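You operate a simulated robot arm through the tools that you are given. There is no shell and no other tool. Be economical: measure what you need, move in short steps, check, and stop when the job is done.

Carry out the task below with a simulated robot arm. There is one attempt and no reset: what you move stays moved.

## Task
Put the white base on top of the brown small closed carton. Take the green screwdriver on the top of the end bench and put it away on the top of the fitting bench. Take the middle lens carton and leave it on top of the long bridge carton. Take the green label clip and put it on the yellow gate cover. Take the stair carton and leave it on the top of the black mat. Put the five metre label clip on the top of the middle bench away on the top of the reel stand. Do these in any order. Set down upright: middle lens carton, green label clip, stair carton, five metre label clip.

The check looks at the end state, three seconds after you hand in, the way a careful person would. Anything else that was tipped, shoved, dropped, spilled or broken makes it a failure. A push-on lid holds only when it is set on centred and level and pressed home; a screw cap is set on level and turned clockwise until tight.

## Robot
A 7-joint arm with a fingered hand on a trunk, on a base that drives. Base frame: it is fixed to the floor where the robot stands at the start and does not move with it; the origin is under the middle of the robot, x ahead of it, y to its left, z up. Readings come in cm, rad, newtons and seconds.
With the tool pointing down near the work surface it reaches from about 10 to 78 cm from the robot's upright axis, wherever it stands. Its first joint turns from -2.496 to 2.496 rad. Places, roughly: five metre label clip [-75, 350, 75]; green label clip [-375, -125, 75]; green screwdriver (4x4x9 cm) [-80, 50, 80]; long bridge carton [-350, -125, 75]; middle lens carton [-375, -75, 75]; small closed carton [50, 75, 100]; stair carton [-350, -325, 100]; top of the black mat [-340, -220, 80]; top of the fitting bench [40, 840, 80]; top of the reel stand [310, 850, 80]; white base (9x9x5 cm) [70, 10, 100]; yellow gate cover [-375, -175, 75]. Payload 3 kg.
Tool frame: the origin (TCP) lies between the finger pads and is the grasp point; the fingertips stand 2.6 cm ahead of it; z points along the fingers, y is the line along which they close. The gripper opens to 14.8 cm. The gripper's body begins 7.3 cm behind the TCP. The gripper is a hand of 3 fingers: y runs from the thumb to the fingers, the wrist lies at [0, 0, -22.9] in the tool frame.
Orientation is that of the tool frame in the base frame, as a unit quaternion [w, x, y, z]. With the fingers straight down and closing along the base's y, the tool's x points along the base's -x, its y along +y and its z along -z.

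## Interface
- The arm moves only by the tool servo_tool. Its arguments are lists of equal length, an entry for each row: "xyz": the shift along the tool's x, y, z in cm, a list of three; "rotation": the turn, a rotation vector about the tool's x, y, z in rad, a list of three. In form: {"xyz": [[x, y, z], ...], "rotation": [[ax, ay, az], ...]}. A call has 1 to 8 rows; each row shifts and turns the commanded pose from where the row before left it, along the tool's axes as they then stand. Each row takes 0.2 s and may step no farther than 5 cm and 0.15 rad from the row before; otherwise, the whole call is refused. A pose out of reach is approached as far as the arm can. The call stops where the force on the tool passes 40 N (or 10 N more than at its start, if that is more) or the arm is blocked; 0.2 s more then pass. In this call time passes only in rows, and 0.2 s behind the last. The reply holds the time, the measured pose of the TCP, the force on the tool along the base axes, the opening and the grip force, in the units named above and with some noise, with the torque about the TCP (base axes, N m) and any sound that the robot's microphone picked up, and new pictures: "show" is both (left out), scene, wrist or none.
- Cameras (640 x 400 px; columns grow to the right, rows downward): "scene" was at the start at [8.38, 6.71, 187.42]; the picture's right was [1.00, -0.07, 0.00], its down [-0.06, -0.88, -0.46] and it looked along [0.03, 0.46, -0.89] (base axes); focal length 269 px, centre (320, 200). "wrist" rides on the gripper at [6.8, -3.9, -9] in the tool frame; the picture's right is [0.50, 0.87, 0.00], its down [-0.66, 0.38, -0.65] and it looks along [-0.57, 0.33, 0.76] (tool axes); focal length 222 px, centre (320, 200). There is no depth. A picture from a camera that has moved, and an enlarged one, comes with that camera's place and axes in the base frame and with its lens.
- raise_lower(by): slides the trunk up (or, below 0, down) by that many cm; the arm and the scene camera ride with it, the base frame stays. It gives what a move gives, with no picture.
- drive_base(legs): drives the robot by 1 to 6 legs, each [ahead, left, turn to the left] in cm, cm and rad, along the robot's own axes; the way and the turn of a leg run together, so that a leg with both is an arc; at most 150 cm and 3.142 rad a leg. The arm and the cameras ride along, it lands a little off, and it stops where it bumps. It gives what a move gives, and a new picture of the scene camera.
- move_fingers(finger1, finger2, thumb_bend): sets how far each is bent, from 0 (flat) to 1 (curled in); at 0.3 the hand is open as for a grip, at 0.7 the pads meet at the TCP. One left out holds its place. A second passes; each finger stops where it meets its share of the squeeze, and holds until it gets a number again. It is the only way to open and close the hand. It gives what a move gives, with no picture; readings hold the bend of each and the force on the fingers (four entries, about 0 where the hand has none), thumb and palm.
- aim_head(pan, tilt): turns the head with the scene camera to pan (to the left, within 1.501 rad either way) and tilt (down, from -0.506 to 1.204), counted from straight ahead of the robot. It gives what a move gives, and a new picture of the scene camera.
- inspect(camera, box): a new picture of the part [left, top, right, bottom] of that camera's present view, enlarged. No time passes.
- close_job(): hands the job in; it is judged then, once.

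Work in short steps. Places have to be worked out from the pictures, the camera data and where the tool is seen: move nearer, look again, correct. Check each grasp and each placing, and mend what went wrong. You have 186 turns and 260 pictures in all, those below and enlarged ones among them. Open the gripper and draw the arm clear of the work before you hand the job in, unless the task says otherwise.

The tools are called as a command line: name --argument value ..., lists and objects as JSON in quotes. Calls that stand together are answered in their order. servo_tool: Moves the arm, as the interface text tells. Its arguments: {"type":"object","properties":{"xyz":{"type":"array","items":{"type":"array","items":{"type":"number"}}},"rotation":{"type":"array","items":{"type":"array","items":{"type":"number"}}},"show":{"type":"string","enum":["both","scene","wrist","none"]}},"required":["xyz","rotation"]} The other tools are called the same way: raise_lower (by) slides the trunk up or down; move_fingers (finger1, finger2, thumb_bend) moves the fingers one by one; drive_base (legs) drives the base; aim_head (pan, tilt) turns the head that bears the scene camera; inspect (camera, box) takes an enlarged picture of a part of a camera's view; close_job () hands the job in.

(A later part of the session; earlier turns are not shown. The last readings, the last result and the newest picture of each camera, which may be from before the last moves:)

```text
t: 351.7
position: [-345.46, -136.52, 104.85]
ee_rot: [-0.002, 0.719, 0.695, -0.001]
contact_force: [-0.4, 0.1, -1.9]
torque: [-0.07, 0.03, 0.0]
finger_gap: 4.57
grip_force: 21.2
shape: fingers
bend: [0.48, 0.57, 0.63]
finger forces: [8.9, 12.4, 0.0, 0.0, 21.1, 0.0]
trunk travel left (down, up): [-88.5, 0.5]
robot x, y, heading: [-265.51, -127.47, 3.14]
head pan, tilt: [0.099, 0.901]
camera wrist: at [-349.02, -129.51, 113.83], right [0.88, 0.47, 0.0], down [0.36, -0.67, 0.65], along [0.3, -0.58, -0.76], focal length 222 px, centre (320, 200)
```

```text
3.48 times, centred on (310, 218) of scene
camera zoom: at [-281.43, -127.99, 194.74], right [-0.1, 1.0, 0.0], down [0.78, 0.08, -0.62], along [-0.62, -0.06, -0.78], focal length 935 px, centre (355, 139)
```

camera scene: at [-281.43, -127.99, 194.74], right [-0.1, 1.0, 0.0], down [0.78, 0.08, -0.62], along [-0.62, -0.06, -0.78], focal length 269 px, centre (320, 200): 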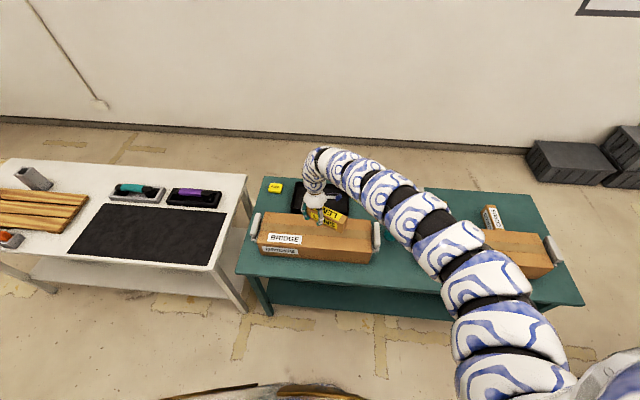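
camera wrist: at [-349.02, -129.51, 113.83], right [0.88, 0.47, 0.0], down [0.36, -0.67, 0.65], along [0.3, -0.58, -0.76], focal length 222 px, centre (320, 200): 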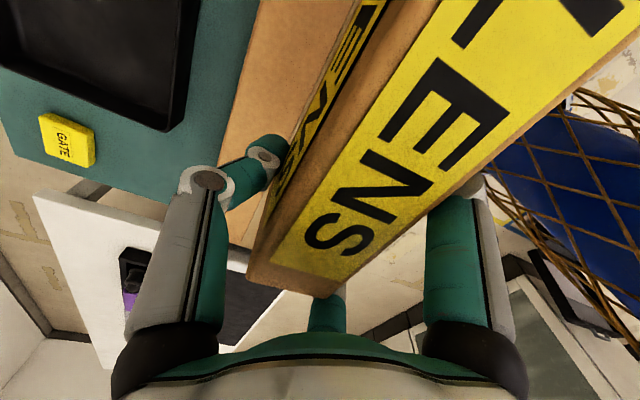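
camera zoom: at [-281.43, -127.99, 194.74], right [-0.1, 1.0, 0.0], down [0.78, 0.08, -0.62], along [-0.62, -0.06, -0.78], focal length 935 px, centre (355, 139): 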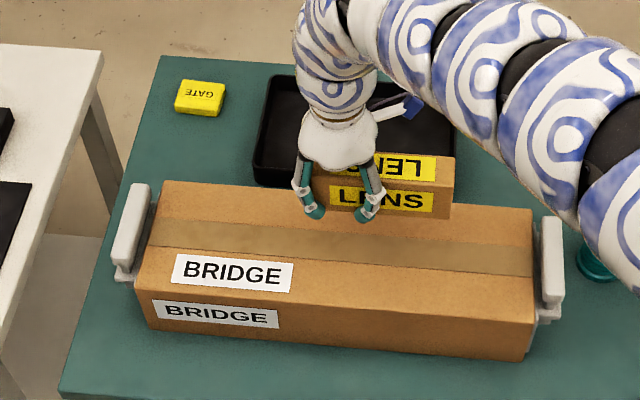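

The LENS carton hangs over the middle of the BRIDGE carton (top z≈92.3, x -353…-337). I lower in steps to contact.

servo_tool --xyz '[[0, 0, 3], [0, 0, 3], [0, 0, 1.5], [0, 0, 0.6], [0, 0, 0.5], [0, 0, 0.4], [0, 0, 0.4], [0, 0, 0.4]]' --rotation '[[0, 0, 0], [0, 0, 0], [0, 0, 0], [0, 0, 0], [0, 0, 0], [0, 0, 0], [0, 0, 0], [0, 0, 0]]' --show "wrist"

inspect --camera "scene" --box '[230, 160, 390, 275]'

```text
t: 353.5
position: [-345.42, -136.47, 95.05]
ee_rot: [-0.002, 0.719, 0.695, -0.002]
contact_force: [-0.9, 0.2, -2.1]
torque: [-0.08, -0.02, -0.02]
finger_gap: 4.51
grip_force: 21.1
shape: fingers
bend: [0.48, 0.57, 0.63]
finger forces: [8.9, 12.3, 0.1, 0.0, 21.2, 0.0]
trunk travel left (down, up): [-88.5, 0.5]
robot x, y, heading: [-265.44, -127.41, 3.139]
head pan, tilt: [0.099, 0.901]
camera wrist: at [-349.01, -129.48, 104.04], right [0.88, 0.47, 0.0], down [0.36, -0.67, 0.65], along [0.3, -0.58, -0.76], focal length 222 px, centre (320, 200)
```

wrist: 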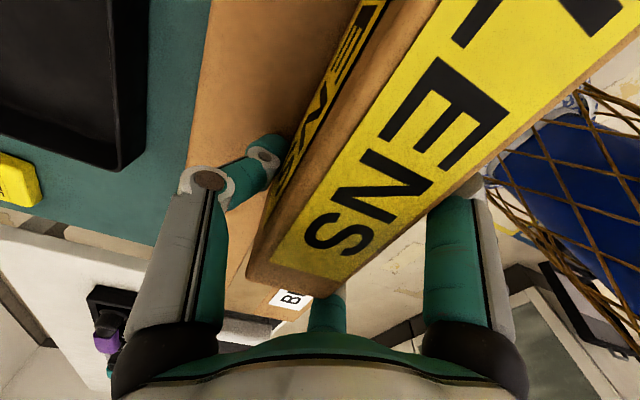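

```text
3.48 times, centred on (310, 218) of scene
camera zoom: at [-281.43, -127.99, 194.74], right [-0.1, 1.0, 0.0], down [0.78, 0.08, -0.62], along [-0.62, -0.06, -0.78], focal length 935 px, centre (355, 139)
```

zoom: 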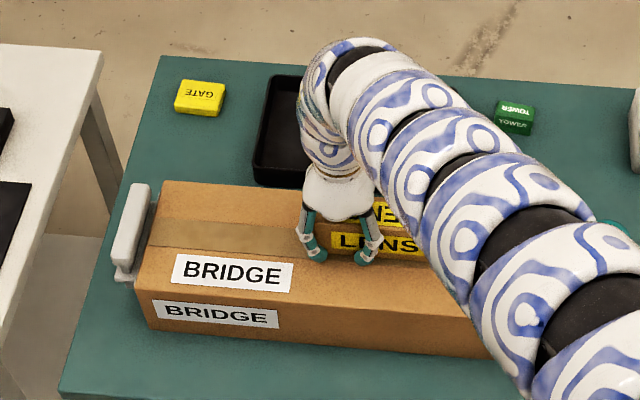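

No contact yet; I continue down in small steps.

servo_tool --xyz '[[0, 0, 0.5], [0, 0, 0.5], [0, 0, 0.4], [0, 0, 0.4], [0, 0, 0.4], [0, 0, 0.4]]' --rotation '[[0, 0, 0], [0, 0, 0], [0, 0, 0], [0, 0, 0], [0, 0, 0], [0, 0, 0]]' --show "none"

```text
t: 354.2
position: [-345.82, -136.7, 94.68]
ee_rot: [-0.003, 0.719, 0.695, -0.006]
contact_force: [5.5, -2.4, 29.7]
torque: [-0.48, -0.78, -0.06]
finger_gap: 4.5
grip_force: 34.1
shape: fingers
bend: [0.47, 0.56, 0.63]
finger forces: [11.5, 35.6, 0.0, 0.1, 21.9, 0.0]
trunk travel left (down, up): [-88.5, 0.5]
robot x, y, heading: [-265.87, -127.81, 3.137]
head pan, tilt: [0.099, 0.901]
stopped in row 3: the force on the tool passed its limit at 47 N (the readings are from after the stop); the commanded pose is now the measured one
```

Contact at 94.7. I ease up 0.4 cm and open.

servo_tool --xyz '[[0, 0, -0.4]]' --rotation '[[0, 0, 0]]' --show "none"

move_fingers --finger1 0.43 --finger2 0.48 --thumb_bend 0.5

servo_tool --xyz '[[0, 0, -2], [0, 0, -3], [0, 0, -4], [0, 0, -3]]' --rotation '[[0, 0, 0], [0, 0, 0], [0, 0, 0], [0, 0, 0]]' --show "wrist"

inspect --camera "scene" --box '[230, 160, 390, 275]'

```text
t: 354.6
position: [-345.74, -136.55, 94.75]
ee_rot: [-0.001, 0.719, 0.695, -0.004]
contact_force: [0.1, -0.4, 7.5]
torque: [-0.26, -0.18, 0.03]
finger_gap: 4.49
grip_force: 26.7
shape: fingers
bend: [0.48, 0.57, 0.63]
finger forces: [9.1, 21.1, 0.0, 0.0, 22.1, 0.0]
trunk travel left (down, up): [-88.5, 0.5]
robot x, y, heading: [-265.98, -127.99, 3.142]
head pan, tilt: [0.099, 0.901]
```

```text
t: 355.6
position: [-345.66, -136.66, 94.79]
ee_rot: [-0.003, 0.719, 0.695, -0.006]
contact_force: [1.8, 5.7, 13.0]
torque: [-0.33, -0.29, 0.11]
finger_gap: 7.33
grip_force: 7.1
shape: fingers
bend: [0.43, 0.52, 0.5]
finger forces: [0.0, 12.7, 0.1, 0.1, 0.6, 0.1]
trunk travel left (down, up): [-88.5, 0.5]
robot x, y, heading: [-266.04, -127.62, 3.137]
head pan, tilt: [0.099, 0.901]
```

```text
t: 356.6
position: [-345.56, -136.47, 106.77]
ee_rot: [-0.002, 0.719, 0.695, -0.004]
contact_force: [0.2, -0.7, -0.1]
torque: [0.01, -0.02, -0.03]
finger_gap: 7.36
grip_force: 0.1
shape: fingers
bend: [0.43, 0.48, 0.5]
finger forces: [0.0, 0.1, 0.0, 0.0, 0.0, 0.0]
trunk travel left (down, up): [-88.5, 0.5]
robot x, y, heading: [-266.14, -127.36, 3.14]
head pan, tilt: [0.099, 0.901]
camera wrist: at [-349.14, -129.6, 115.83], right [0.88, 0.47, -0.01], down [0.36, -0.67, 0.65], along [0.3, -0.58, -0.76], focal length 222 px, centre (320, 200)
```

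wrist: 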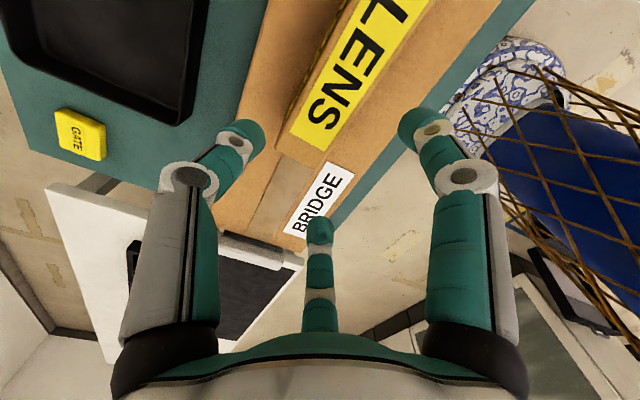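

```text
3.48 times, centred on (310, 218) of scene
camera zoom: at [-281.38, -128.0, 194.74], right [-0.1, 1.0, 0.0], down [0.78, 0.08, -0.62], along [-0.62, -0.06, -0.78], focal length 935 px, centre (355, 139)
```

zoom: 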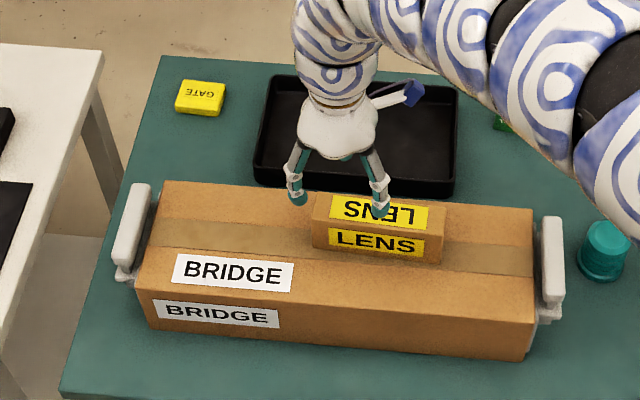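

LENS sits flat on the BRIDGE carton. Next the green TOWER clip at about (-378, -112); I drive over it and turn the hand.

drive_base --legs '[[0, -24.5, 0], [32, 0, 0]]'

servo_tool --xyz '[[0, 0, 1], [0, 0, 1], [0, 0, 1], [0, 0, 1], [0, 0, 1]]' --rotation '[[0, 0, 0.13], [0, 0, 0.13], [0, 0, 0.13], [0, 0, 0.13], [0, 0, 0.12]]' --show "wrist"

inspect --camera "scene" --box '[200, 140, 360, 255]'

```text
t: 360.1
position: [-377.68, -112.19, 106.69]
ee_rot: [-0.002, 0.719, 0.695, -0.004]
contact_force: [-0.2, 0.3, 0.3]
torque: [-0.01, 0.0, -0.03]
finger_gap: 7.34
grip_force: 0.0
shape: fingers
bend: [0.43, 0.48, 0.5]
finger forces: [0.2, 0.0, 0.0, 0.0, 0.0, 0.1]
trunk travel left (down, up): [-88.5, 0.5]
robot x, y, heading: [-297.95, -103.52, 3.141]
head pan, tilt: [0.099, 0.901]
camera scene: at [-313.5, -103.71, 194.73], right [-0.1, 1.0, 0.0], down [0.78, 0.08, -0.62], along [-0.62, -0.06, -0.78], focal length 269 px, centre (320, 200)
```

scene: 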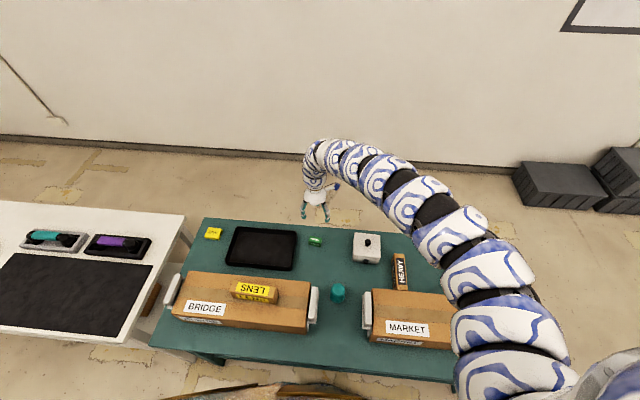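

```text
t: 361.3
position: [-377.65, -112.19, 101.67]
ee_rot: [-0.001, 0.902, 0.432, -0.004]
contact_force: [-0.1, 0.0, -0.3]
torque: [0.0, 0.03, -0.01]
finger_gap: 7.39
grip_force: 0.0
shape: fingers
bend: [0.43, 0.48, 0.5]
finger forces: [0.1, 0.0, 0.1, 0.1, 0.1, 0.1]
trunk travel left (down, up): [-88.5, 0.5]
robot x, y, heading: [-297.5, -103.4, 3.139]
head pan, tilt: [0.099, 0.901]
camera wrist: at [-376.34, -104.4, 110.73], right [0.99, -0.15, -0.01], down [-0.11, -0.75, 0.66], along [-0.11, -0.65, -0.75], focal length 222 px, centre (320, 200)
```

wrist: 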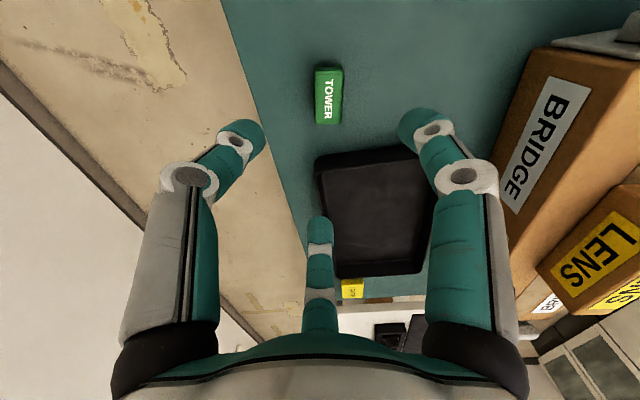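

```text
3.48 times, centred on (280, 198) of scene
camera zoom: at [-313.38, -103.71, 194.74], right [-0.1, 1.0, 0.0], down [0.78, 0.08, -0.62], along [-0.62, -0.06, -0.78], focal length 935 px, centre (459, 209)
```

zoom: 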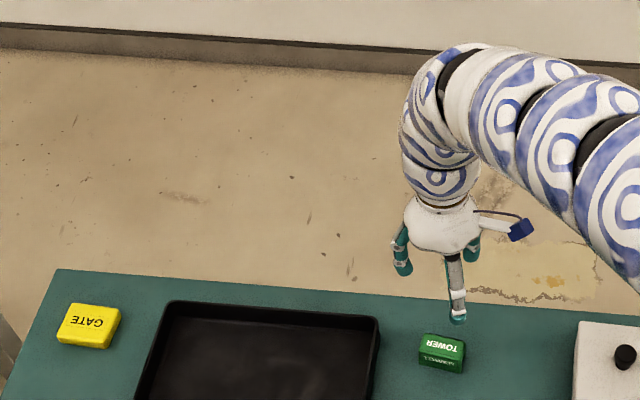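

The TOWER clip is aligned and about 1 cm off. I set the finger opening, correct, and descend to z≈89.

move_fingers --finger1 0.55 --finger2 0.5 --thumb_bend 0.55

servo_tool --xyz '[[1.05, 0.18, 3], [0, 0, 3], [0, 0, 3], [0, 0, 3.5]]' --rotation '[[0, 0, 0], [0, 0, 0], [0, 0, 0], [0, 0, 0]]' --show "wrist"

```text
t: 362.3
position: [-377.64, -112.15, 101.68]
ee_rot: [0.0, 0.902, 0.433, -0.005]
contact_force: [-0.3, 0.8, 0.0]
torque: [-0.03, 0.0, 0.02]
finger_gap: 4.63
grip_force: 0.1
shape: fingers
bend: [0.55, 0.5, 0.55]
finger forces: [0.0, 0.0, 0.1, 0.0, 0.0, 0.1]
trunk travel left (down, up): [-88.5, 0.5]
robot x, y, heading: [-297.38, -103.25, 3.142]
head pan, tilt: [0.099, 0.901]
```

```text
t: 363.3
position: [-376.53, -111.44, 91.94]
ee_rot: [-0.002, 0.901, 0.433, -0.004]
contact_force: [0.2, -0.4, -0.1]
torque: [0.05, 0.02, -0.03]
finger_gap: 4.62
grip_force: 0.0
shape: fingers
bend: [0.55, 0.5, 0.55]
finger forces: [0.0, 0.1, 0.0, 0.0, 0.0, 0.1]
out of reach, approached as far as the arm can: row 4
trunk travel left (down, up): [-88.5, 0.5]
robot x, y, heading: [-297.72, -103.43, 3.142]
head pan, tilt: [0.099, 0.901]
camera wrist: at [-375.18, -103.69, 100.87], right [0.99, -0.15, -0.01], down [-0.11, -0.75, 0.66], along [-0.11, -0.65, -0.75], focal length 222 px, centre (320, 200)
```

wrist: 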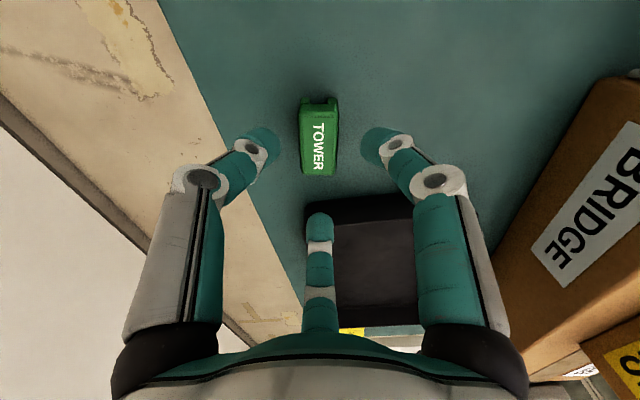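

Aligned. Reach low is used up, so I lower by trunk 6.5 cm and look.

raise_lower --by -6.5

inspect --camera "wrist" --box '[0, 0, 640, 400]'

```text
t: 364.4
position: [-376.62, -111.35, 85.33]
ee_rot: [-0.001, 0.902, 0.432, -0.005]
contact_force: [0.3, 0.6, 0.3]
torque: [-0.02, 0.01, 0.02]
finger_gap: 4.61
grip_force: 0.0
shape: fingers
bend: [0.55, 0.5, 0.55]
finger forces: [0.0, 0.0, 0.0, 0.0, 0.0, 0.0]
trunk travel left (down, up): [-82.0, 7.0]
robot x, y, heading: [-297.64, -103.51, 3.141]
head pan, tilt: [0.099, 0.901]
```

```text
1.00 times, centred on (320, 200) of wrist (not enlarged: the box is as wide or as high as the picture)
camera zoom: at [-375.24, -103.56, 94.34], right [0.99, -0.15, -0.01], down [-0.11, -0.75, 0.66], along [-0.11, -0.65, -0.75], focal length 222 px, centre (320, 200)
```

zoom: 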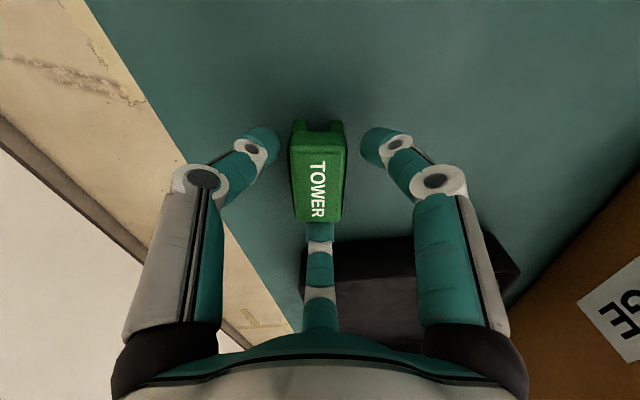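

This matches the view before the 5 m grip. I close and lift by trunk.

move_fingers --finger1 0.75 --finger2 0.75 --thumb_bend 0.75

raise_lower --by 6.5

servo_tool --xyz '[[0, 0, -3], [0, 0, -3]]' --rotation '[[0, 0, 0], [0, 0, 0]]' --show "wrist"

```text
t: 365.4
position: [-376.45, -111.24, 85.25]
ee_rot: [-0.001, 0.902, 0.432, -0.006]
contact_force: [0.7, 0.7, 2.0]
torque: [-0.07, -0.05, 0.01]
finger_gap: 2.72
grip_force: 17.9
shape: fingers
bend: [0.59, 0.55, 0.66]
finger forces: [11.1, 11.0, 0.0, 0.0, 13.5, 0.0]
trunk travel left (down, up): [-82.0, 7.0]
robot x, y, heading: [-298.0, -103.4, 3.137]
head pan, tilt: [0.099, 0.901]
```

```text
t: 366.4
position: [-376.69, -111.26, 91.97]
ee_rot: [-0.001, 0.902, 0.432, -0.005]
contact_force: [0.5, 0.0, -0.4]
torque: [0.04, 0.02, 0.02]
finger_gap: 2.75
grip_force: 18.0
shape: fingers
bend: [0.59, 0.55, 0.66]
finger forces: [11.2, 11.0, 0.1, 0.1, 13.6, 0.1]
trunk travel left (down, up): [-88.5, 0.5]
robot x, y, heading: [-297.88, -103.3, 3.138]
head pan, tilt: [0.099, 0.901]
```

```text
t: 367.0
position: [-376.58, -111.19, 97.85]
ee_rot: [0.0, 0.902, 0.432, -0.005]
contact_force: [0.4, 0.6, -0.3]
torque: [-0.03, 0.03, -0.01]
finger_gap: 2.73
grip_force: 17.4
shape: fingers
bend: [0.59, 0.55, 0.66]
finger forces: [11.3, 10.5, 0.0, 0.0, 13.6, 0.0]
trunk travel left (down, up): [-88.5, 0.5]
robot x, y, heading: [-297.62, -103.63, 3.139]
head pan, tilt: [0.099, 0.901]
camera wrist: at [-375.19, -103.44, 106.78], right [0.99, -0.15, -0.01], down [-0.11, -0.75, 0.66], along [-0.11, -0.65, -0.75], focal length 222 px, centre (320, 200)
```

wrist: 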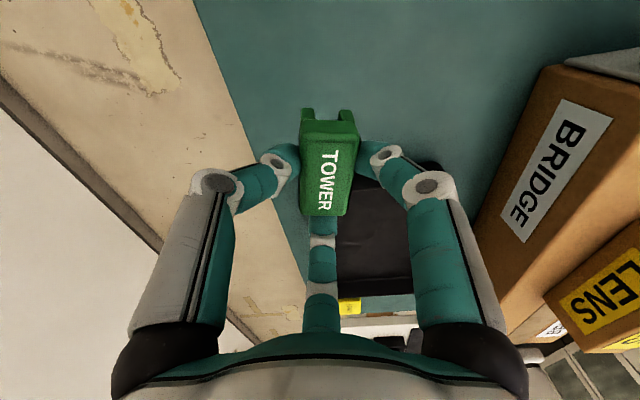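

Held level. The yellow GATE cover is at about (-375.4, -160.5); I drive 49 cm left and look.

drive_base --legs '[[0, 49, 0]]'

inspect --camera "wrist" --box '[0, 0, 640, 400]'

inspect --camera "scene" --box '[240, 160, 400, 260]'

```text
t: 369.9
position: [-376.53, -160.49, 97.87]
ee_rot: [0.0, 0.901, 0.434, -0.005]
contact_force: [1.0, 0.1, -0.1]
torque: [0.02, 0.01, 0.05]
finger_gap: 2.73
grip_force: 17.5
shape: fingers
bend: [0.59, 0.55, 0.66]
finger forces: [11.4, 10.5, 0.0, 0.0, 13.6, 0.0]
trunk travel left (down, up): [-88.5, 0.5]
robot x, y, heading: [-297.39, -152.07, -3.143]
head pan, tilt: [0.099, 0.901]
camera scene: at [-313.38, -152.64, 194.74], right [-0.1, 0.99, 0.0], down [0.78, 0.08, -0.62], along [-0.62, -0.06, -0.78], focal length 269 px, centre (320, 200)
```

scene: 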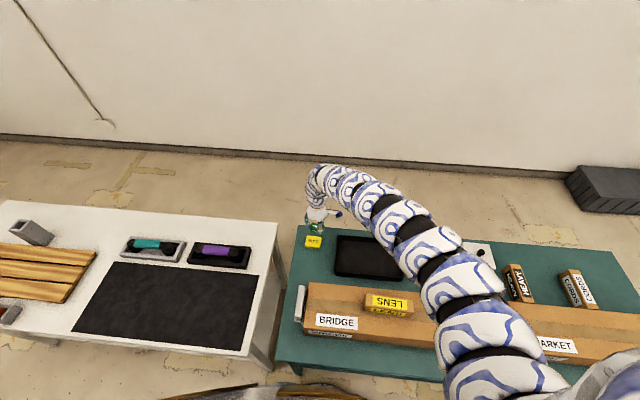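

```text
1.00 times, centred on (320, 200) of wrist (not enlarged: the box is as wide or as high as the picture)
camera zoom: at [-375.19, -152.65, 106.8], right [0.99, -0.15, -0.01], down [-0.11, -0.75, 0.66], along [-0.1, -0.65, -0.75], focal length 222 px, centre (320, 200)
```

zoom: 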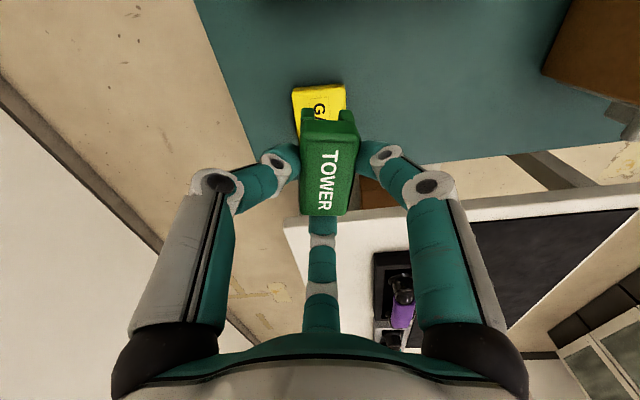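

```text
4.00 times, centred on (320, 210) of scene
camera zoom: at [-313.38, -152.64, 194.74], right [-0.1, 0.99, 0.0], down [0.78, 0.08, -0.62], along [-0.62, -0.06, -0.78], focal length 1076 px, centre (320, 160)
```

zoom: 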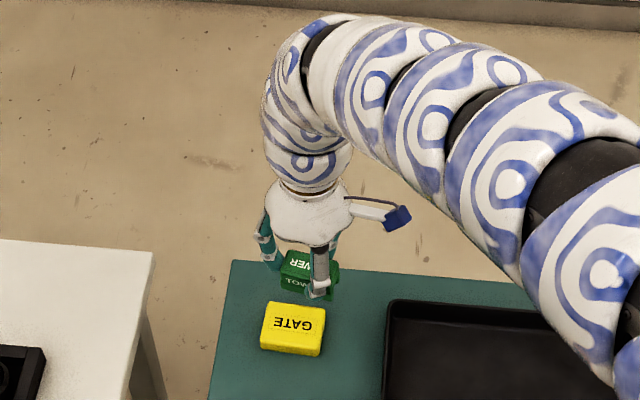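

The cover (≈5×7 cm) is centred at (-376.3, -161.6). I shift 1 cm, lower the trunk 6.5 cm, then step down to contact.

servo_tool --xyz '[[-0.66, 0.78, 0]]' --rotation '[[0, 0, 0]]' --show "none"

raise_lower --by -6.5

inspect --camera "wrist" --box '[160, 50, 480, 250]'

inspect --camera "scene" --box '[260, 180, 380, 260]'

```text
t: 370.3
position: [-376.44, -161.41, 97.89]
ee_rot: [-0.001, 0.901, 0.434, -0.006]
contact_force: [-0.3, -0.1, -0.8]
torque: [0.02, -0.01, 0.02]
finger_gap: 2.71
grip_force: 17.3
shape: fingers
bend: [0.59, 0.55, 0.66]
finger forces: [11.4, 10.4, 0.0, 0.1, 13.6, 0.0]
trunk travel left (down, up): [-88.5, 0.5]
robot x, y, heading: [-298.25, -152.17, -3.134]
head pan, tilt: [0.099, 0.901]
```

```text
t: 371.3
position: [-376.29, -161.38, 91.42]
ee_rot: [0.0, 0.901, 0.434, -0.005]
contact_force: [0.1, 0.1, -0.3]
torque: [0.0, 0.01, -0.01]
finger_gap: 2.72
grip_force: 17.8
shape: fingers
bend: [0.59, 0.55, 0.66]
finger forces: [11.3, 10.3, 0.0, 0.1, 13.6, 0.0]
trunk travel left (down, up): [-82.0, 7.0]
robot x, y, heading: [-298.0, -152.38, -3.143]
head pan, tilt: [0.099, 0.901]
```

```text
2.00 times, centred on (320, 150) of wrist
camera zoom: at [-374.99, -153.6, 100.31], right [0.99, -0.15, -0.01], down [-0.11, -0.75, 0.66], along [-0.1, -0.65, -0.75], focal length 444 px, centre (320, 300)
```

zoom: 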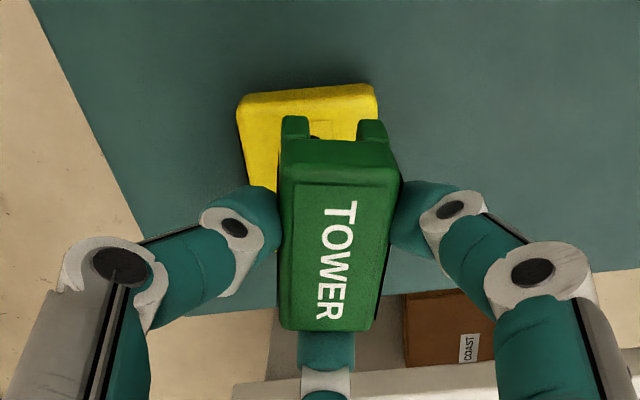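

```text
5.00 times, centred on (320, 220) of scene
camera zoom: at [-313.35, -152.54, 188.24], right [-0.1, 0.99, 0.0], down [0.78, 0.08, -0.62], along [-0.62, -0.06, -0.78], focal length 1345 px, centre (320, 100)
```

zoom: 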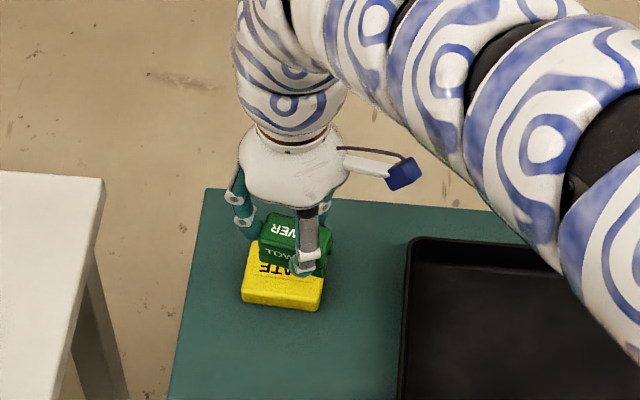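

Well aligned over the cover. I step down to contact.

servo_tool --xyz '[[0, 0.2, 1], [0, 0, 0.8], [0, 0, 0.6], [0, 0, 0.5], [0, 0, 0.4], [0, 0, 0.4]]' --rotation '[[0, 0, 0], [0, 0, 0], [0, 0, 0], [0, 0, 0], [0, 0, 0], [0, 0, 0]]' --show "wrist"

```text
t: 372.7
position: [-376.31, -161.59, 87.58]
ee_rot: [0.0, 0.901, 0.434, -0.005]
contact_force: [0.0, 0.0, -0.5]
torque: [-0.03, -0.02, 0.0]
finger_gap: 2.75
grip_force: 17.5
shape: fingers
bend: [0.59, 0.55, 0.66]
finger forces: [11.5, 10.2, 0.0, 0.1, 13.7, 0.0]
trunk travel left (down, up): [-82.0, 7.0]
robot x, y, heading: [-297.94, -152.06, -3.142]
head pan, tilt: [0.099, 0.901]
camera wrist: at [-374.89, -153.72, 96.59], right [0.99, -0.15, -0.01], down [-0.11, -0.75, 0.66], along [-0.11, -0.65, -0.75], focal length 222 px, centre (320, 200)
```

wrist: 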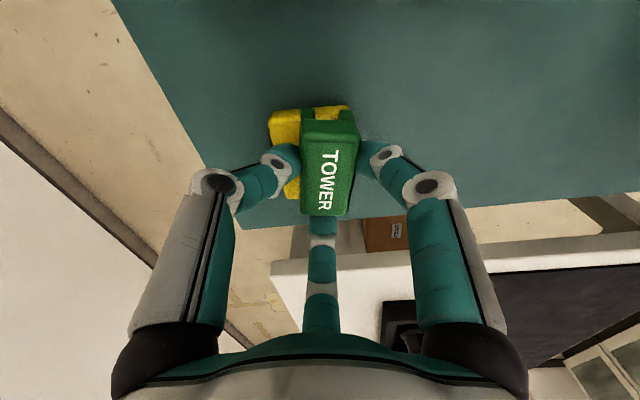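

Still centred; I continue down.

servo_tool --xyz '[[0, 0, 0.5], [0, 0, 0.5], [0, 0, 0.4], [0, 0, 0.4], [0, 0, 0.3], [0, 0, 0.3]]' --rotation '[[0, 0, 0], [0, 0, 0], [0, 0, 0], [0, 0, 0], [0, 0, 0], [0, 0, 0]]' --show "wrist"

```text
t: 374.1
position: [-375.99, -161.43, 85.35]
ee_rot: [0.0, 0.901, 0.434, -0.006]
contact_force: [3.5, -1.4, 23.9]
torque: [-0.19, -0.23, -0.03]
finger_gap: 2.55
grip_force: 20.9
shape: fingers
bend: [0.59, 0.6, 0.67]
finger forces: [14.4, 13.3, 0.1, 0.0, 14.4, 0.0]
trunk travel left (down, up): [-82.0, 7.0]
robot x, y, heading: [-298.05, -152.04, -3.141]
head pan, tilt: [0.099, 0.901]
camera wrist: at [-374.74, -153.72, 94.34], right [0.99, -0.15, -0.01], down [-0.1, -0.75, 0.66], along [-0.11, -0.65, -0.75], focal length 222 px, centre (320, 200)
```

wrist: 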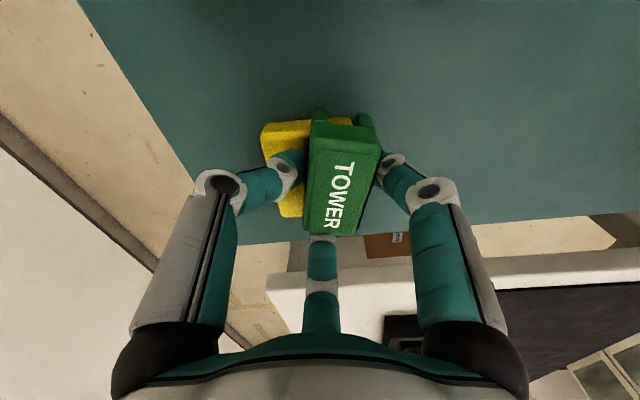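

Contact, but the clip slid a bit in the grip towards +x. I lift 1.2 cm to look at it again.

servo_tool --xyz '[[0, 0, -0.8], [0, 0, -0.8]]' --rotation '[[0, 0, 0], [0, 0, 0]]' --show "wrist"

inspect --camera "scene" --box '[260, 180, 380, 260]'

```text
t: 374.7
position: [-376.1, -161.51, 86.82]
ee_rot: [-0.001, 0.901, 0.434, -0.004]
contact_force: [-0.5, 0.1, -0.1]
torque: [0.0, 0.02, 0.05]
finger_gap: 2.59
grip_force: 15.1
shape: fingers
bend: [0.59, 0.6, 0.68]
finger forces: [11.4, 6.2, 0.0, 0.0, 13.4, 0.0]
trunk travel left (down, up): [-82.0, 7.0]
robot x, y, heading: [-297.51, -151.94, -3.14]
head pan, tilt: [0.099, 0.901]
camera wrist: at [-374.82, -153.74, 95.74], right [0.99, -0.15, -0.01], down [-0.11, -0.75, 0.66], along [-0.1, -0.65, -0.75], focal length 222 px, centre (320, 200)
```

wrist: 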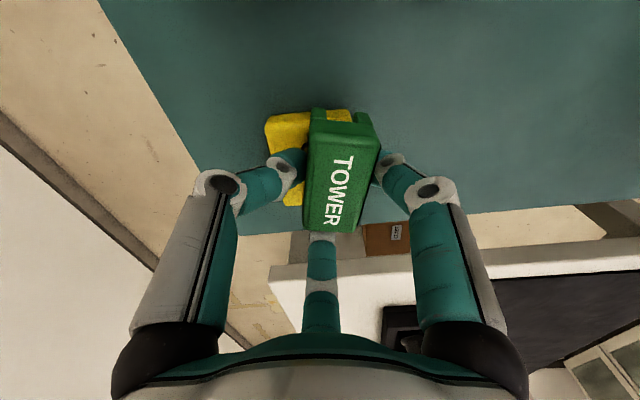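

```text
5.00 times, centred on (320, 220) of scene
camera zoom: at [-313.37, -152.54, 188.23], right [-0.1, 0.99, 0.0], down [0.78, 0.08, -0.62], along [-0.62, -0.06, -0.78], focal length 1345 px, centre (320, 100)
```

zoom: 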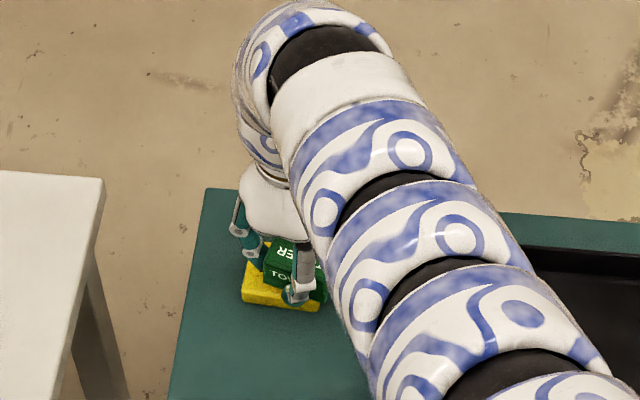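

The clip is still held, about 1.3 cm towards +x. I shift the hand -1.3 cm in x and set it down lightly.

servo_tool --xyz '[[-0.81, -1.02, 0], [0, 0, 0.4], [0, 0, 0.3], [0, 0, 0.3]]' --rotation '[[0, 0, 0], [0, 0, 0], [0, 0, 0], [0, 0, 0]]' --show "wrist"

```text
t: 375.7
position: [-376.84, -161.53, 86.15]
ee_rot: [0.0, 0.901, 0.433, -0.005]
contact_force: [0.3, -0.4, -0.6]
torque: [-0.02, -0.01, 0.0]
finger_gap: 2.53
grip_force: 15.9
shape: fingers
bend: [0.59, 0.6, 0.68]
finger forces: [11.4, 6.1, 0.1, 0.0, 13.3, 0.0]
out of reach, approached as far as the arm can: row 1, 4
trunk travel left (down, up): [-82.0, 7.0]
robot x, y, heading: [-297.79, -151.84, -3.143]
head pan, tilt: [0.099, 0.901]
camera wrist: at [-375.5, -153.69, 95.15], right [0.99, -0.15, -0.01], down [-0.11, -0.75, 0.66], along [-0.11, -0.65, -0.75], focal length 222 px, centre (320, 200)
```

wrist: 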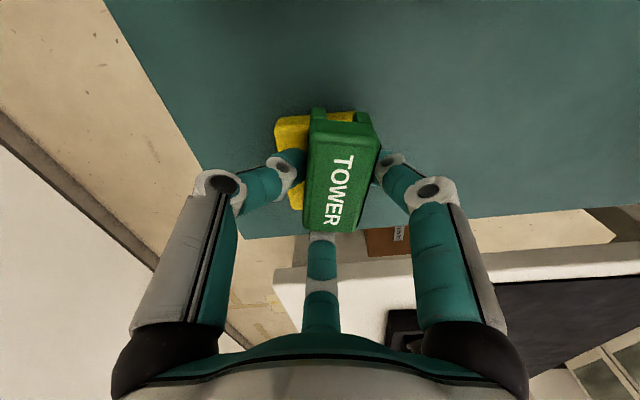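

The reach is at its edge; I drive ahead 0.8 cm instead and look.

drive_base --legs '[[0.8, 0, 0]]'

raise_lower --by -0.5

inspect --camera "wrist" --box '[160, 50, 480, 250]'

```text
t: 376.5
position: [-377.7, -161.48, 86.12]
ee_rot: [0.0, 0.901, 0.433, -0.005]
contact_force: [0.2, -0.3, 0.2]
torque: [-0.03, -0.02, -0.01]
finger_gap: 2.55
grip_force: 15.4
shape: fingers
bend: [0.59, 0.6, 0.68]
finger forces: [11.5, 6.1, 0.0, 0.0, 13.3, 0.0]
trunk travel left (down, up): [-82.0, 7.0]
robot x, y, heading: [-298.79, -152.19, -3.14]
head pan, tilt: [0.099, 0.901]
camera scene: at [-314.3, -152.54, 188.23], right [-0.1, 0.99, 0.0], down [0.78, 0.08, -0.62], along [-0.62, -0.06, -0.78], focal length 269 px, centre (320, 200)
```

scene: 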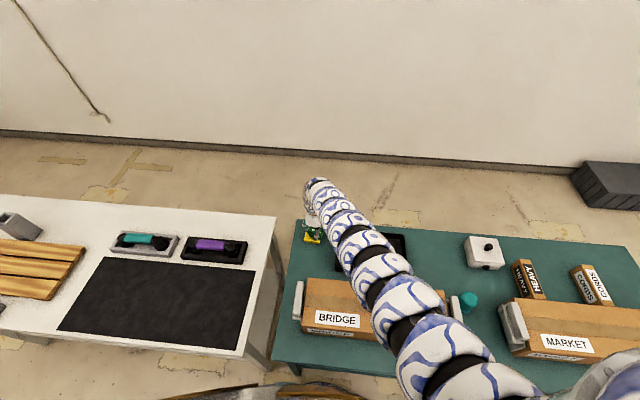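

```text
t: 377.0
position: [-377.6, -161.46, 85.73]
ee_rot: [-0.001, 0.901, 0.434, -0.005]
contact_force: [-0.4, 0.2, -0.3]
torque: [0.01, 0.02, -0.02]
finger_gap: 2.55
grip_force: 15.6
shape: fingers
bend: [0.59, 0.6, 0.68]
finger forces: [11.5, 6.1, 0.1, 0.0, 13.4, 0.1]
trunk travel left (down, up): [-81.5, 7.5]
robot x, y, heading: [-298.4, -152.02, -3.139]
head pan, tilt: [0.099, 0.901]
```

```text
2.00 times, centred on (320, 150) of wrist
camera zoom: at [-376.27, -153.71, 94.67], right [0.99, -0.15, -0.01], down [-0.11, -0.75, 0.66], along [-0.11, -0.65, -0.75], focal length 444 px, centre (320, 300)
```

zoom: 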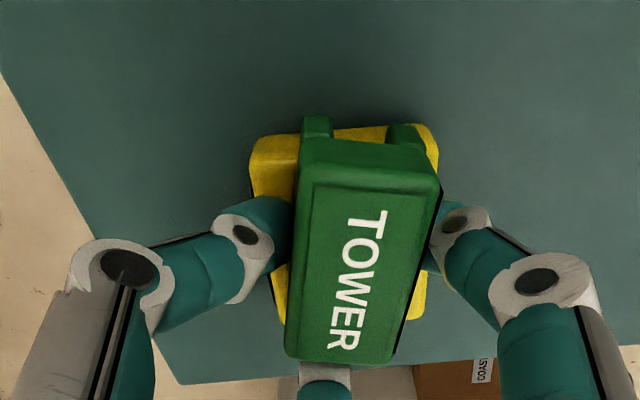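

Now nicely over the cover. I lower a little more and release.

raise_lower --by -0.5

move_fingers --finger1 0.56 --finger2 0.55 --thumb_bend 0.63

inspect --camera "wrist" --box '[160, 50, 480, 250]'

```text
t: 377.6
position: [-377.59, -161.52, 85.43]
ee_rot: [0.0, 0.901, 0.434, -0.007]
contact_force: [2.1, 0.8, 22.0]
torque: [0.18, -0.44, 0.05]
finger_gap: 2.56
grip_force: 23.0
shape: fingers
bend: [0.59, 0.6, 0.67]
finger forces: [23.2, 7.0, 0.0, 0.1, 15.7, 0.0]
trunk travel left (down, up): [-81.0, 8.0]
robot x, y, heading: [-298.5, -152.28, -3.139]
head pan, tilt: [0.099, 0.901]
```

```text
t: 378.6
position: [-377.49, -161.5, 85.34]
ee_rot: [-0.001, 0.901, 0.434, -0.006]
contact_force: [-0.1, -4.6, 29.2]
torque: [-0.41, -0.33, -0.09]
finger_gap: 3.02
grip_force: 15.8
shape: fingers
bend: [0.58, 0.58, 0.63]
finger forces: [15.8, 13.9, 0.0, 0.0, 1.5, 0.1]
trunk travel left (down, up): [-81.0, 8.0]
robot x, y, heading: [-298.8, -151.91, -3.139]
head pan, tilt: [0.099, 0.901]
```

```text
2.00 times, centred on (320, 150) of wrist
camera zoom: at [-376.17, -153.77, 94.35], right [0.99, -0.15, -0.01], down [-0.1, -0.75, 0.66], along [-0.11, -0.65, -0.75], focal length 444 px, centre (320, 300)
```

zoom: 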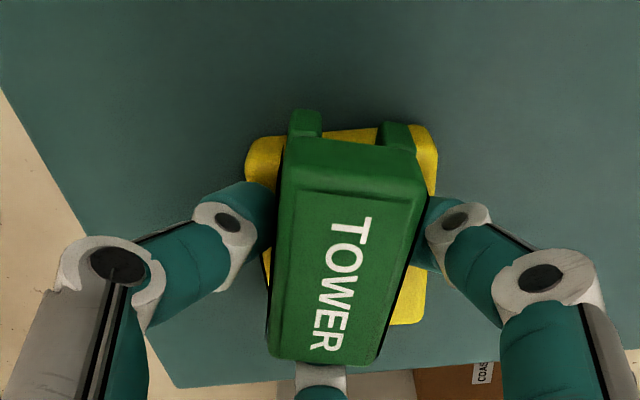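

Centred and seated; finger tips press on the cover. I ease up 0.4 cm and open fully, then lift.

raise_lower --by 0.5

move_fingers --finger1 0.53 --finger2 0.49 --thumb_bend 0.56

raise_lower --by 8

servo_tool --xyz '[[0, 0, -4], [0, 0, -4]]' --rotation '[[0, 0, 0], [0, 0, 0]]' --show "both"

```text
t: 379.1
position: [-377.54, -161.35, 85.61]
ee_rot: [0.0, 0.901, 0.433, -0.004]
contact_force: [-0.5, 0.4, 2.8]
torque: [0.01, -0.06, -0.02]
finger_gap: 3.16
grip_force: 2.3
shape: fingers
bend: [0.57, 0.56, 0.63]
finger forces: [2.4, 0.7, 0.0, 0.0, 0.5, 0.1]
trunk travel left (down, up): [-81.5, 7.5]
robot x, y, heading: [-298.46, -152.22, -3.142]
head pan, tilt: [0.099, 0.901]
```

```text
t: 380.1
position: [-377.58, -161.44, 85.62]
ee_rot: [0.0, 0.901, 0.433, -0.005]
contact_force: [-0.4, 0.2, 1.0]
torque: [-0.02, -0.02, 0.0]
finger_gap: 4.68
grip_force: 0.1
shape: fingers
bend: [0.53, 0.49, 0.56]
finger forces: [0.0, 0.0, 0.0, 0.0, 0.0, 0.0]
trunk travel left (down, up): [-81.5, 7.5]
robot x, y, heading: [-298.75, -152.2, -3.14]
head pan, tilt: [0.099, 0.901]
```

```text
t: 381.2
position: [-377.58, -161.41, 93.12]
ee_rot: [0.0, 0.901, 0.433, -0.005]
contact_force: [-0.4, -0.3, 0.5]
torque: [0.0, 0.05, -0.01]
finger_gap: 4.7
grip_force: 0.0
shape: fingers
bend: [0.53, 0.49, 0.56]
finger forces: [0.0, 0.0, 0.0, 0.1, 0.1, 0.1]
out of reach, approached as far as the arm can: row 1
trunk travel left (down, up): [-89.0, 0.0]
robot x, y, heading: [-298.32, -152.17, -3.137]
head pan, tilt: [0.099, 0.901]
```

```text
t: 381.8
position: [-377.44, -161.6, 101.37]
ee_rot: [-0.001, 0.901, 0.435, -0.005]
contact_force: [0.3, 1.2, -0.3]
torque: [-0.01, 0.04, -0.01]
finger_gap: 4.73
grip_force: 0.1
shape: fingers
bend: [0.53, 0.49, 0.56]
finger forces: [0.0, 0.1, 0.1, 0.0, 0.0, 0.0]
trunk travel left (down, up): [-89.0, 0.0]
robot x, y, heading: [-298.49, -152.29, -3.14]
head pan, tilt: [0.099, 0.901]
camera scene: at [-314.08, -152.52, 195.27], right [-0.1, 0.99, 0.0], down [0.78, 0.08, -0.62], along [-0.62, -0.06, -0.78], focal length 269 px, centre (320, 200)
camera wrist: at [-376.13, -153.8, 110.23], right [0.99, -0.15, -0.01], down [-0.1, -0.75, 0.66], along [-0.1, -0.65, -0.75], focal length 222 px, centre (320, 200)
```

scene: 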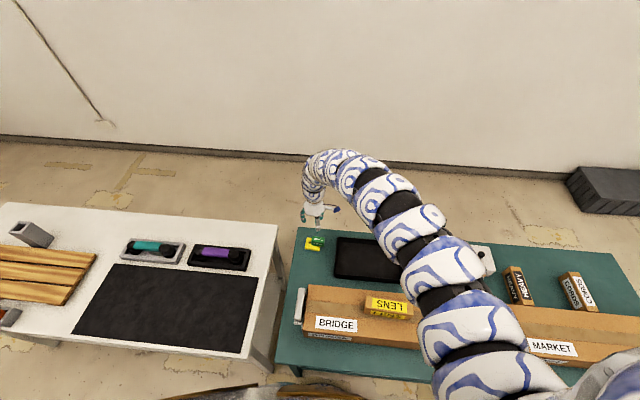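
wrist: 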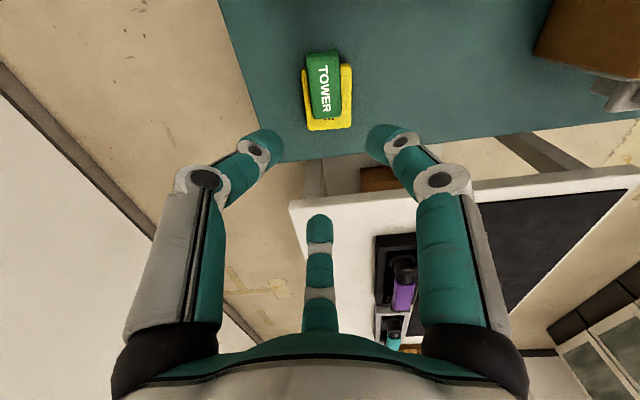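

The TOWER clip stands on the yellow cover, LENS undisturbed. Now I back off 18 cm and move left to find the stair carton.

drive_base --legs '[[-18, 0, 0], [0, 120, 0]]'

aim_head --pan 0.3 --tilt 0.8

```text
t: 389.1
position: [-359.52, -282.91, 101.14]
ee_rot: [0.0, 0.902, 0.433, -0.005]
contact_force: [0.1, 0.2, 0.7]
torque: [0.0, 0.0, -0.03]
finger_gap: 4.75
grip_force: 0.1
shape: fingers
bend: [0.53, 0.49, 0.56]
finger forces: [0.0, 0.0, 0.0, 0.1, 0.0, 0.1]
trunk travel left (down, up): [-89.0, 0.0]
robot x, y, heading: [-280.14, -273.84, 3.14]
head pan, tilt: [0.099, 0.901]
camera scene: at [-296.16, -274.1, 195.24], right [-0.1, 1.0, 0.0], down [0.78, 0.08, -0.62], along [-0.62, -0.06, -0.78], focal length 269 px, centre (320, 200)
```

scene: 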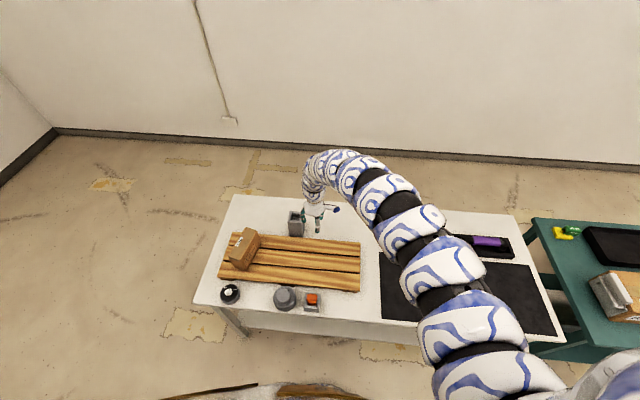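

```text
t: 389.8
position: [-359.47, -282.93, 101.1]
ee_rot: [0.0, 0.901, 0.433, -0.005]
contact_force: [-0.4, 0.1, 0.7]
torque: [-0.03, 0.01, 0.01]
finger_gap: 4.74
grip_force: 0.2
shape: fingers
bend: [0.53, 0.49, 0.56]
finger forces: [0.0, 0.1, 0.0, 0.0, 0.1, 0.0]
trunk travel left (down, up): [-89.0, 0.0]
robot x, y, heading: [-280.56, -273.48, 3.141]
head pan, tilt: [0.3, 0.799]
camera scene: at [-296.36, -275.68, 196.03], right [-0.29, 0.96, 0.0], down [0.69, 0.21, -0.7], along [-0.67, -0.21, -0.72], focal length 269 px, centre (320, 200)
```

scene: 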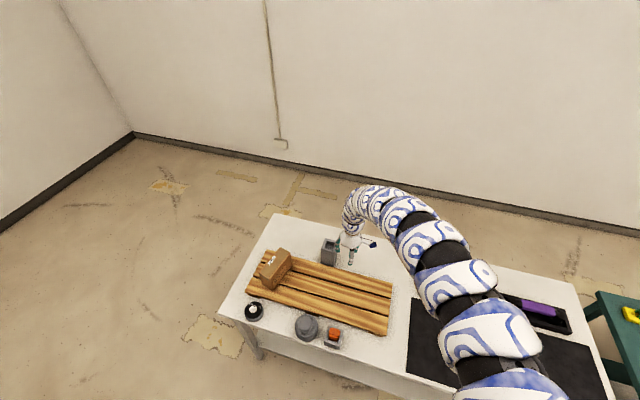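

The stair carton sits on wooden slats at the left end. I zoom.

inspect --camera "scene" --box '[220, 210, 400, 350]'

inspect --camera "wrist" --box '[0, 0, 640, 400]'

```text
2.86 times, centred on (310, 280) of scene
camera zoom: at [-296.36, -275.68, 196.03], right [-0.29, 0.96, 0.0], down [0.69, 0.21, -0.7], along [-0.67, -0.21, -0.72], focal length 768 px, centre (349, -29)
```

zoom: 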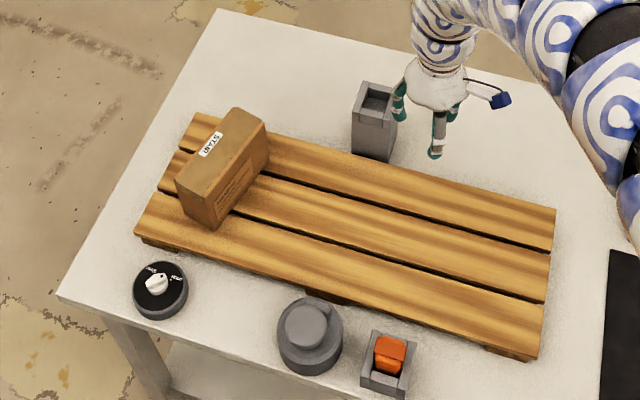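

```text
1.00 times, centred on (320, 200) of wrist (not enlarged: the box is as wide or as high as the picture)
camera zoom: at [-358.17, -275.12, 110.11], right [0.99, -0.15, -0.01], down [-0.11, -0.75, 0.66], along [-0.11, -0.65, -0.75], focal length 222 px, centre (320, 200)
```

zoom: 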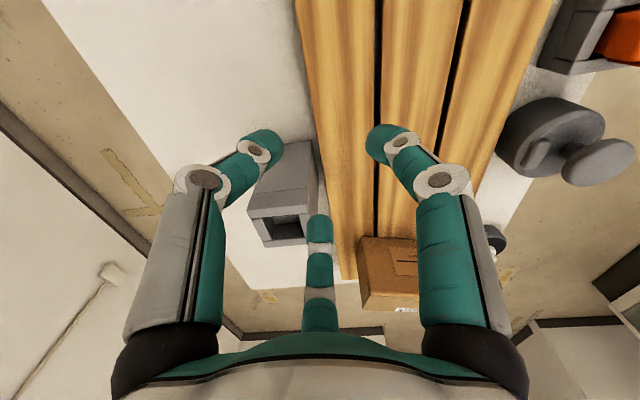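

The carton is about 15×6×8 cm, centred at (-350.6, -313), its long axis turned about -14°. I back 9 cm, move left 30 cm, open the hand wider and turn it to match.

drive_base --legs '[[-9, 0, 0], [0, 30.2, 0]]'

move_fingers --finger1 0.37 --finger2 0.37 --thumb_bend 0.37

servo_tool --xyz '[[0, 0, 0], [0, 0, 0], [0, 0, 0], [0, 0, 0], [0, 0, 0], [0, 0, 0], [0, 0, 0], [0, 0, 0]]' --rotation '[[0, 0, 0.1425], [0, 0, 0.1425], [0, 0, 0.1425], [0, 0, 0.1425], [0, 0, 0.1425], [0, 0, 0.1425], [0, 0, 0.1425], [0, 0, 0.1425]]' --show "both"

```text
t: 392.6
position: [-350.53, -313.48, 100.99]
ee_rot: [-0.002, 0.902, 0.432, -0.004]
contact_force: [-0.4, 0.6, -0.8]
torque: [0.0, 0.01, 0.0]
finger_gap: 4.73
grip_force: 0.2
shape: fingers
bend: [0.53, 0.49, 0.56]
finger forces: [0.0, 0.0, 0.0, 0.0, 0.0, 0.0]
trunk travel left (down, up): [-89.0, 0.0]
robot x, y, heading: [-271.76, -304.4, 3.14]
head pan, tilt: [0.3, 0.799]
camera scene: at [-287.44, -306.57, 196.03], right [-0.29, 0.96, 0.0], down [0.69, 0.21, -0.7], along [-0.67, -0.2, -0.72], focal length 269 px, centre (320, 200)
```

scene: 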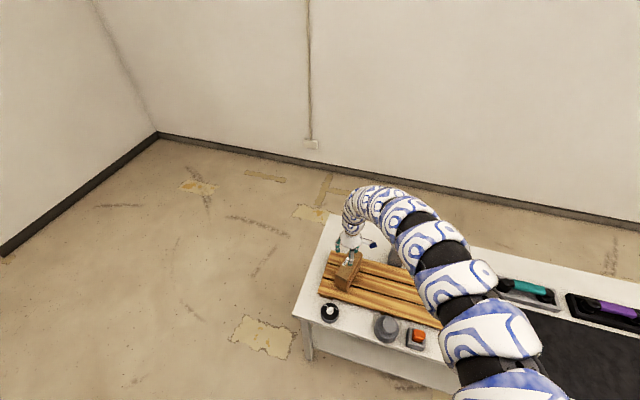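

```text
t: 393.6
position: [-350.54, -313.46, 101.08]
ee_rot: [0.0, 0.902, 0.432, -0.005]
contact_force: [0.0, 1.2, 0.9]
torque: [-0.02, 0.02, 0.01]
finger_gap: 10.4
grip_force: 0.2
shape: fingers
bend: [0.37, 0.37, 0.37]
finger forces: [0.1, 0.0, 0.0, 0.0, 0.0, 0.0]
trunk travel left (down, up): [-89.0, 0.0]
robot x, y, heading: [-271.63, -304.37, 3.136]
head pan, tilt: [0.3, 0.799]
```

```text
t: 395.4
position: [-350.48, -313.45, 101.09]
ee_rot: [0.002, 0.992, -0.124, -0.004]
contact_force: [0.3, -0.3, 0.4]
torque: [-0.01, -0.01, 0.01]
finger_gap: 10.46
grip_force: 0.0
shape: fingers
bend: [0.37, 0.37, 0.37]
finger forces: [0.1, 0.1, 0.1, 0.1, 0.0, 0.0]
trunk travel left (down, up): [-89.0, 0.0]
robot x, y, heading: [-271.42, -304.38, 3.137]
head pan, tilt: [0.3, 0.799]
camera scene: at [-287.44, -306.43, 196.03], right [-0.29, 0.96, 0.0], down [0.69, 0.21, -0.7], along [-0.67, -0.2, -0.72], focal length 269 px, centre (320, 200)
camera wrist: at [-342.9, -311.31, 110.06], right [0.27, -0.96, 0.0], down [-0.72, -0.2, 0.66], along [-0.64, -0.18, -0.75], focal length 222 px, centre (320, 200)
```

scene: 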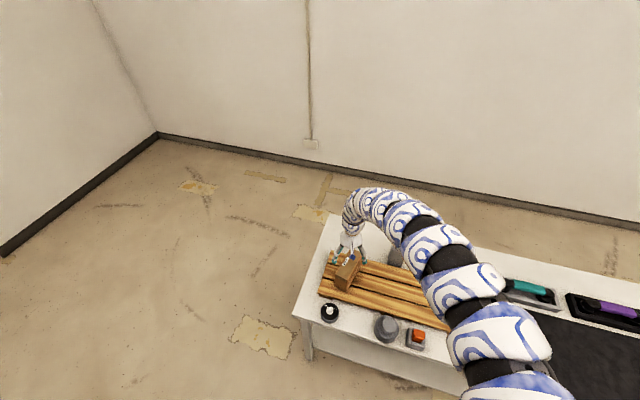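
wrist: 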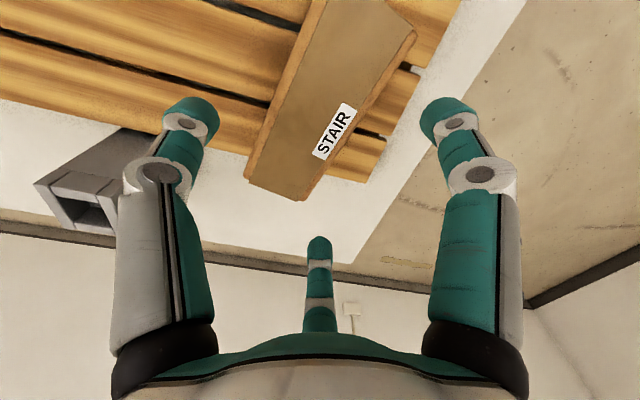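

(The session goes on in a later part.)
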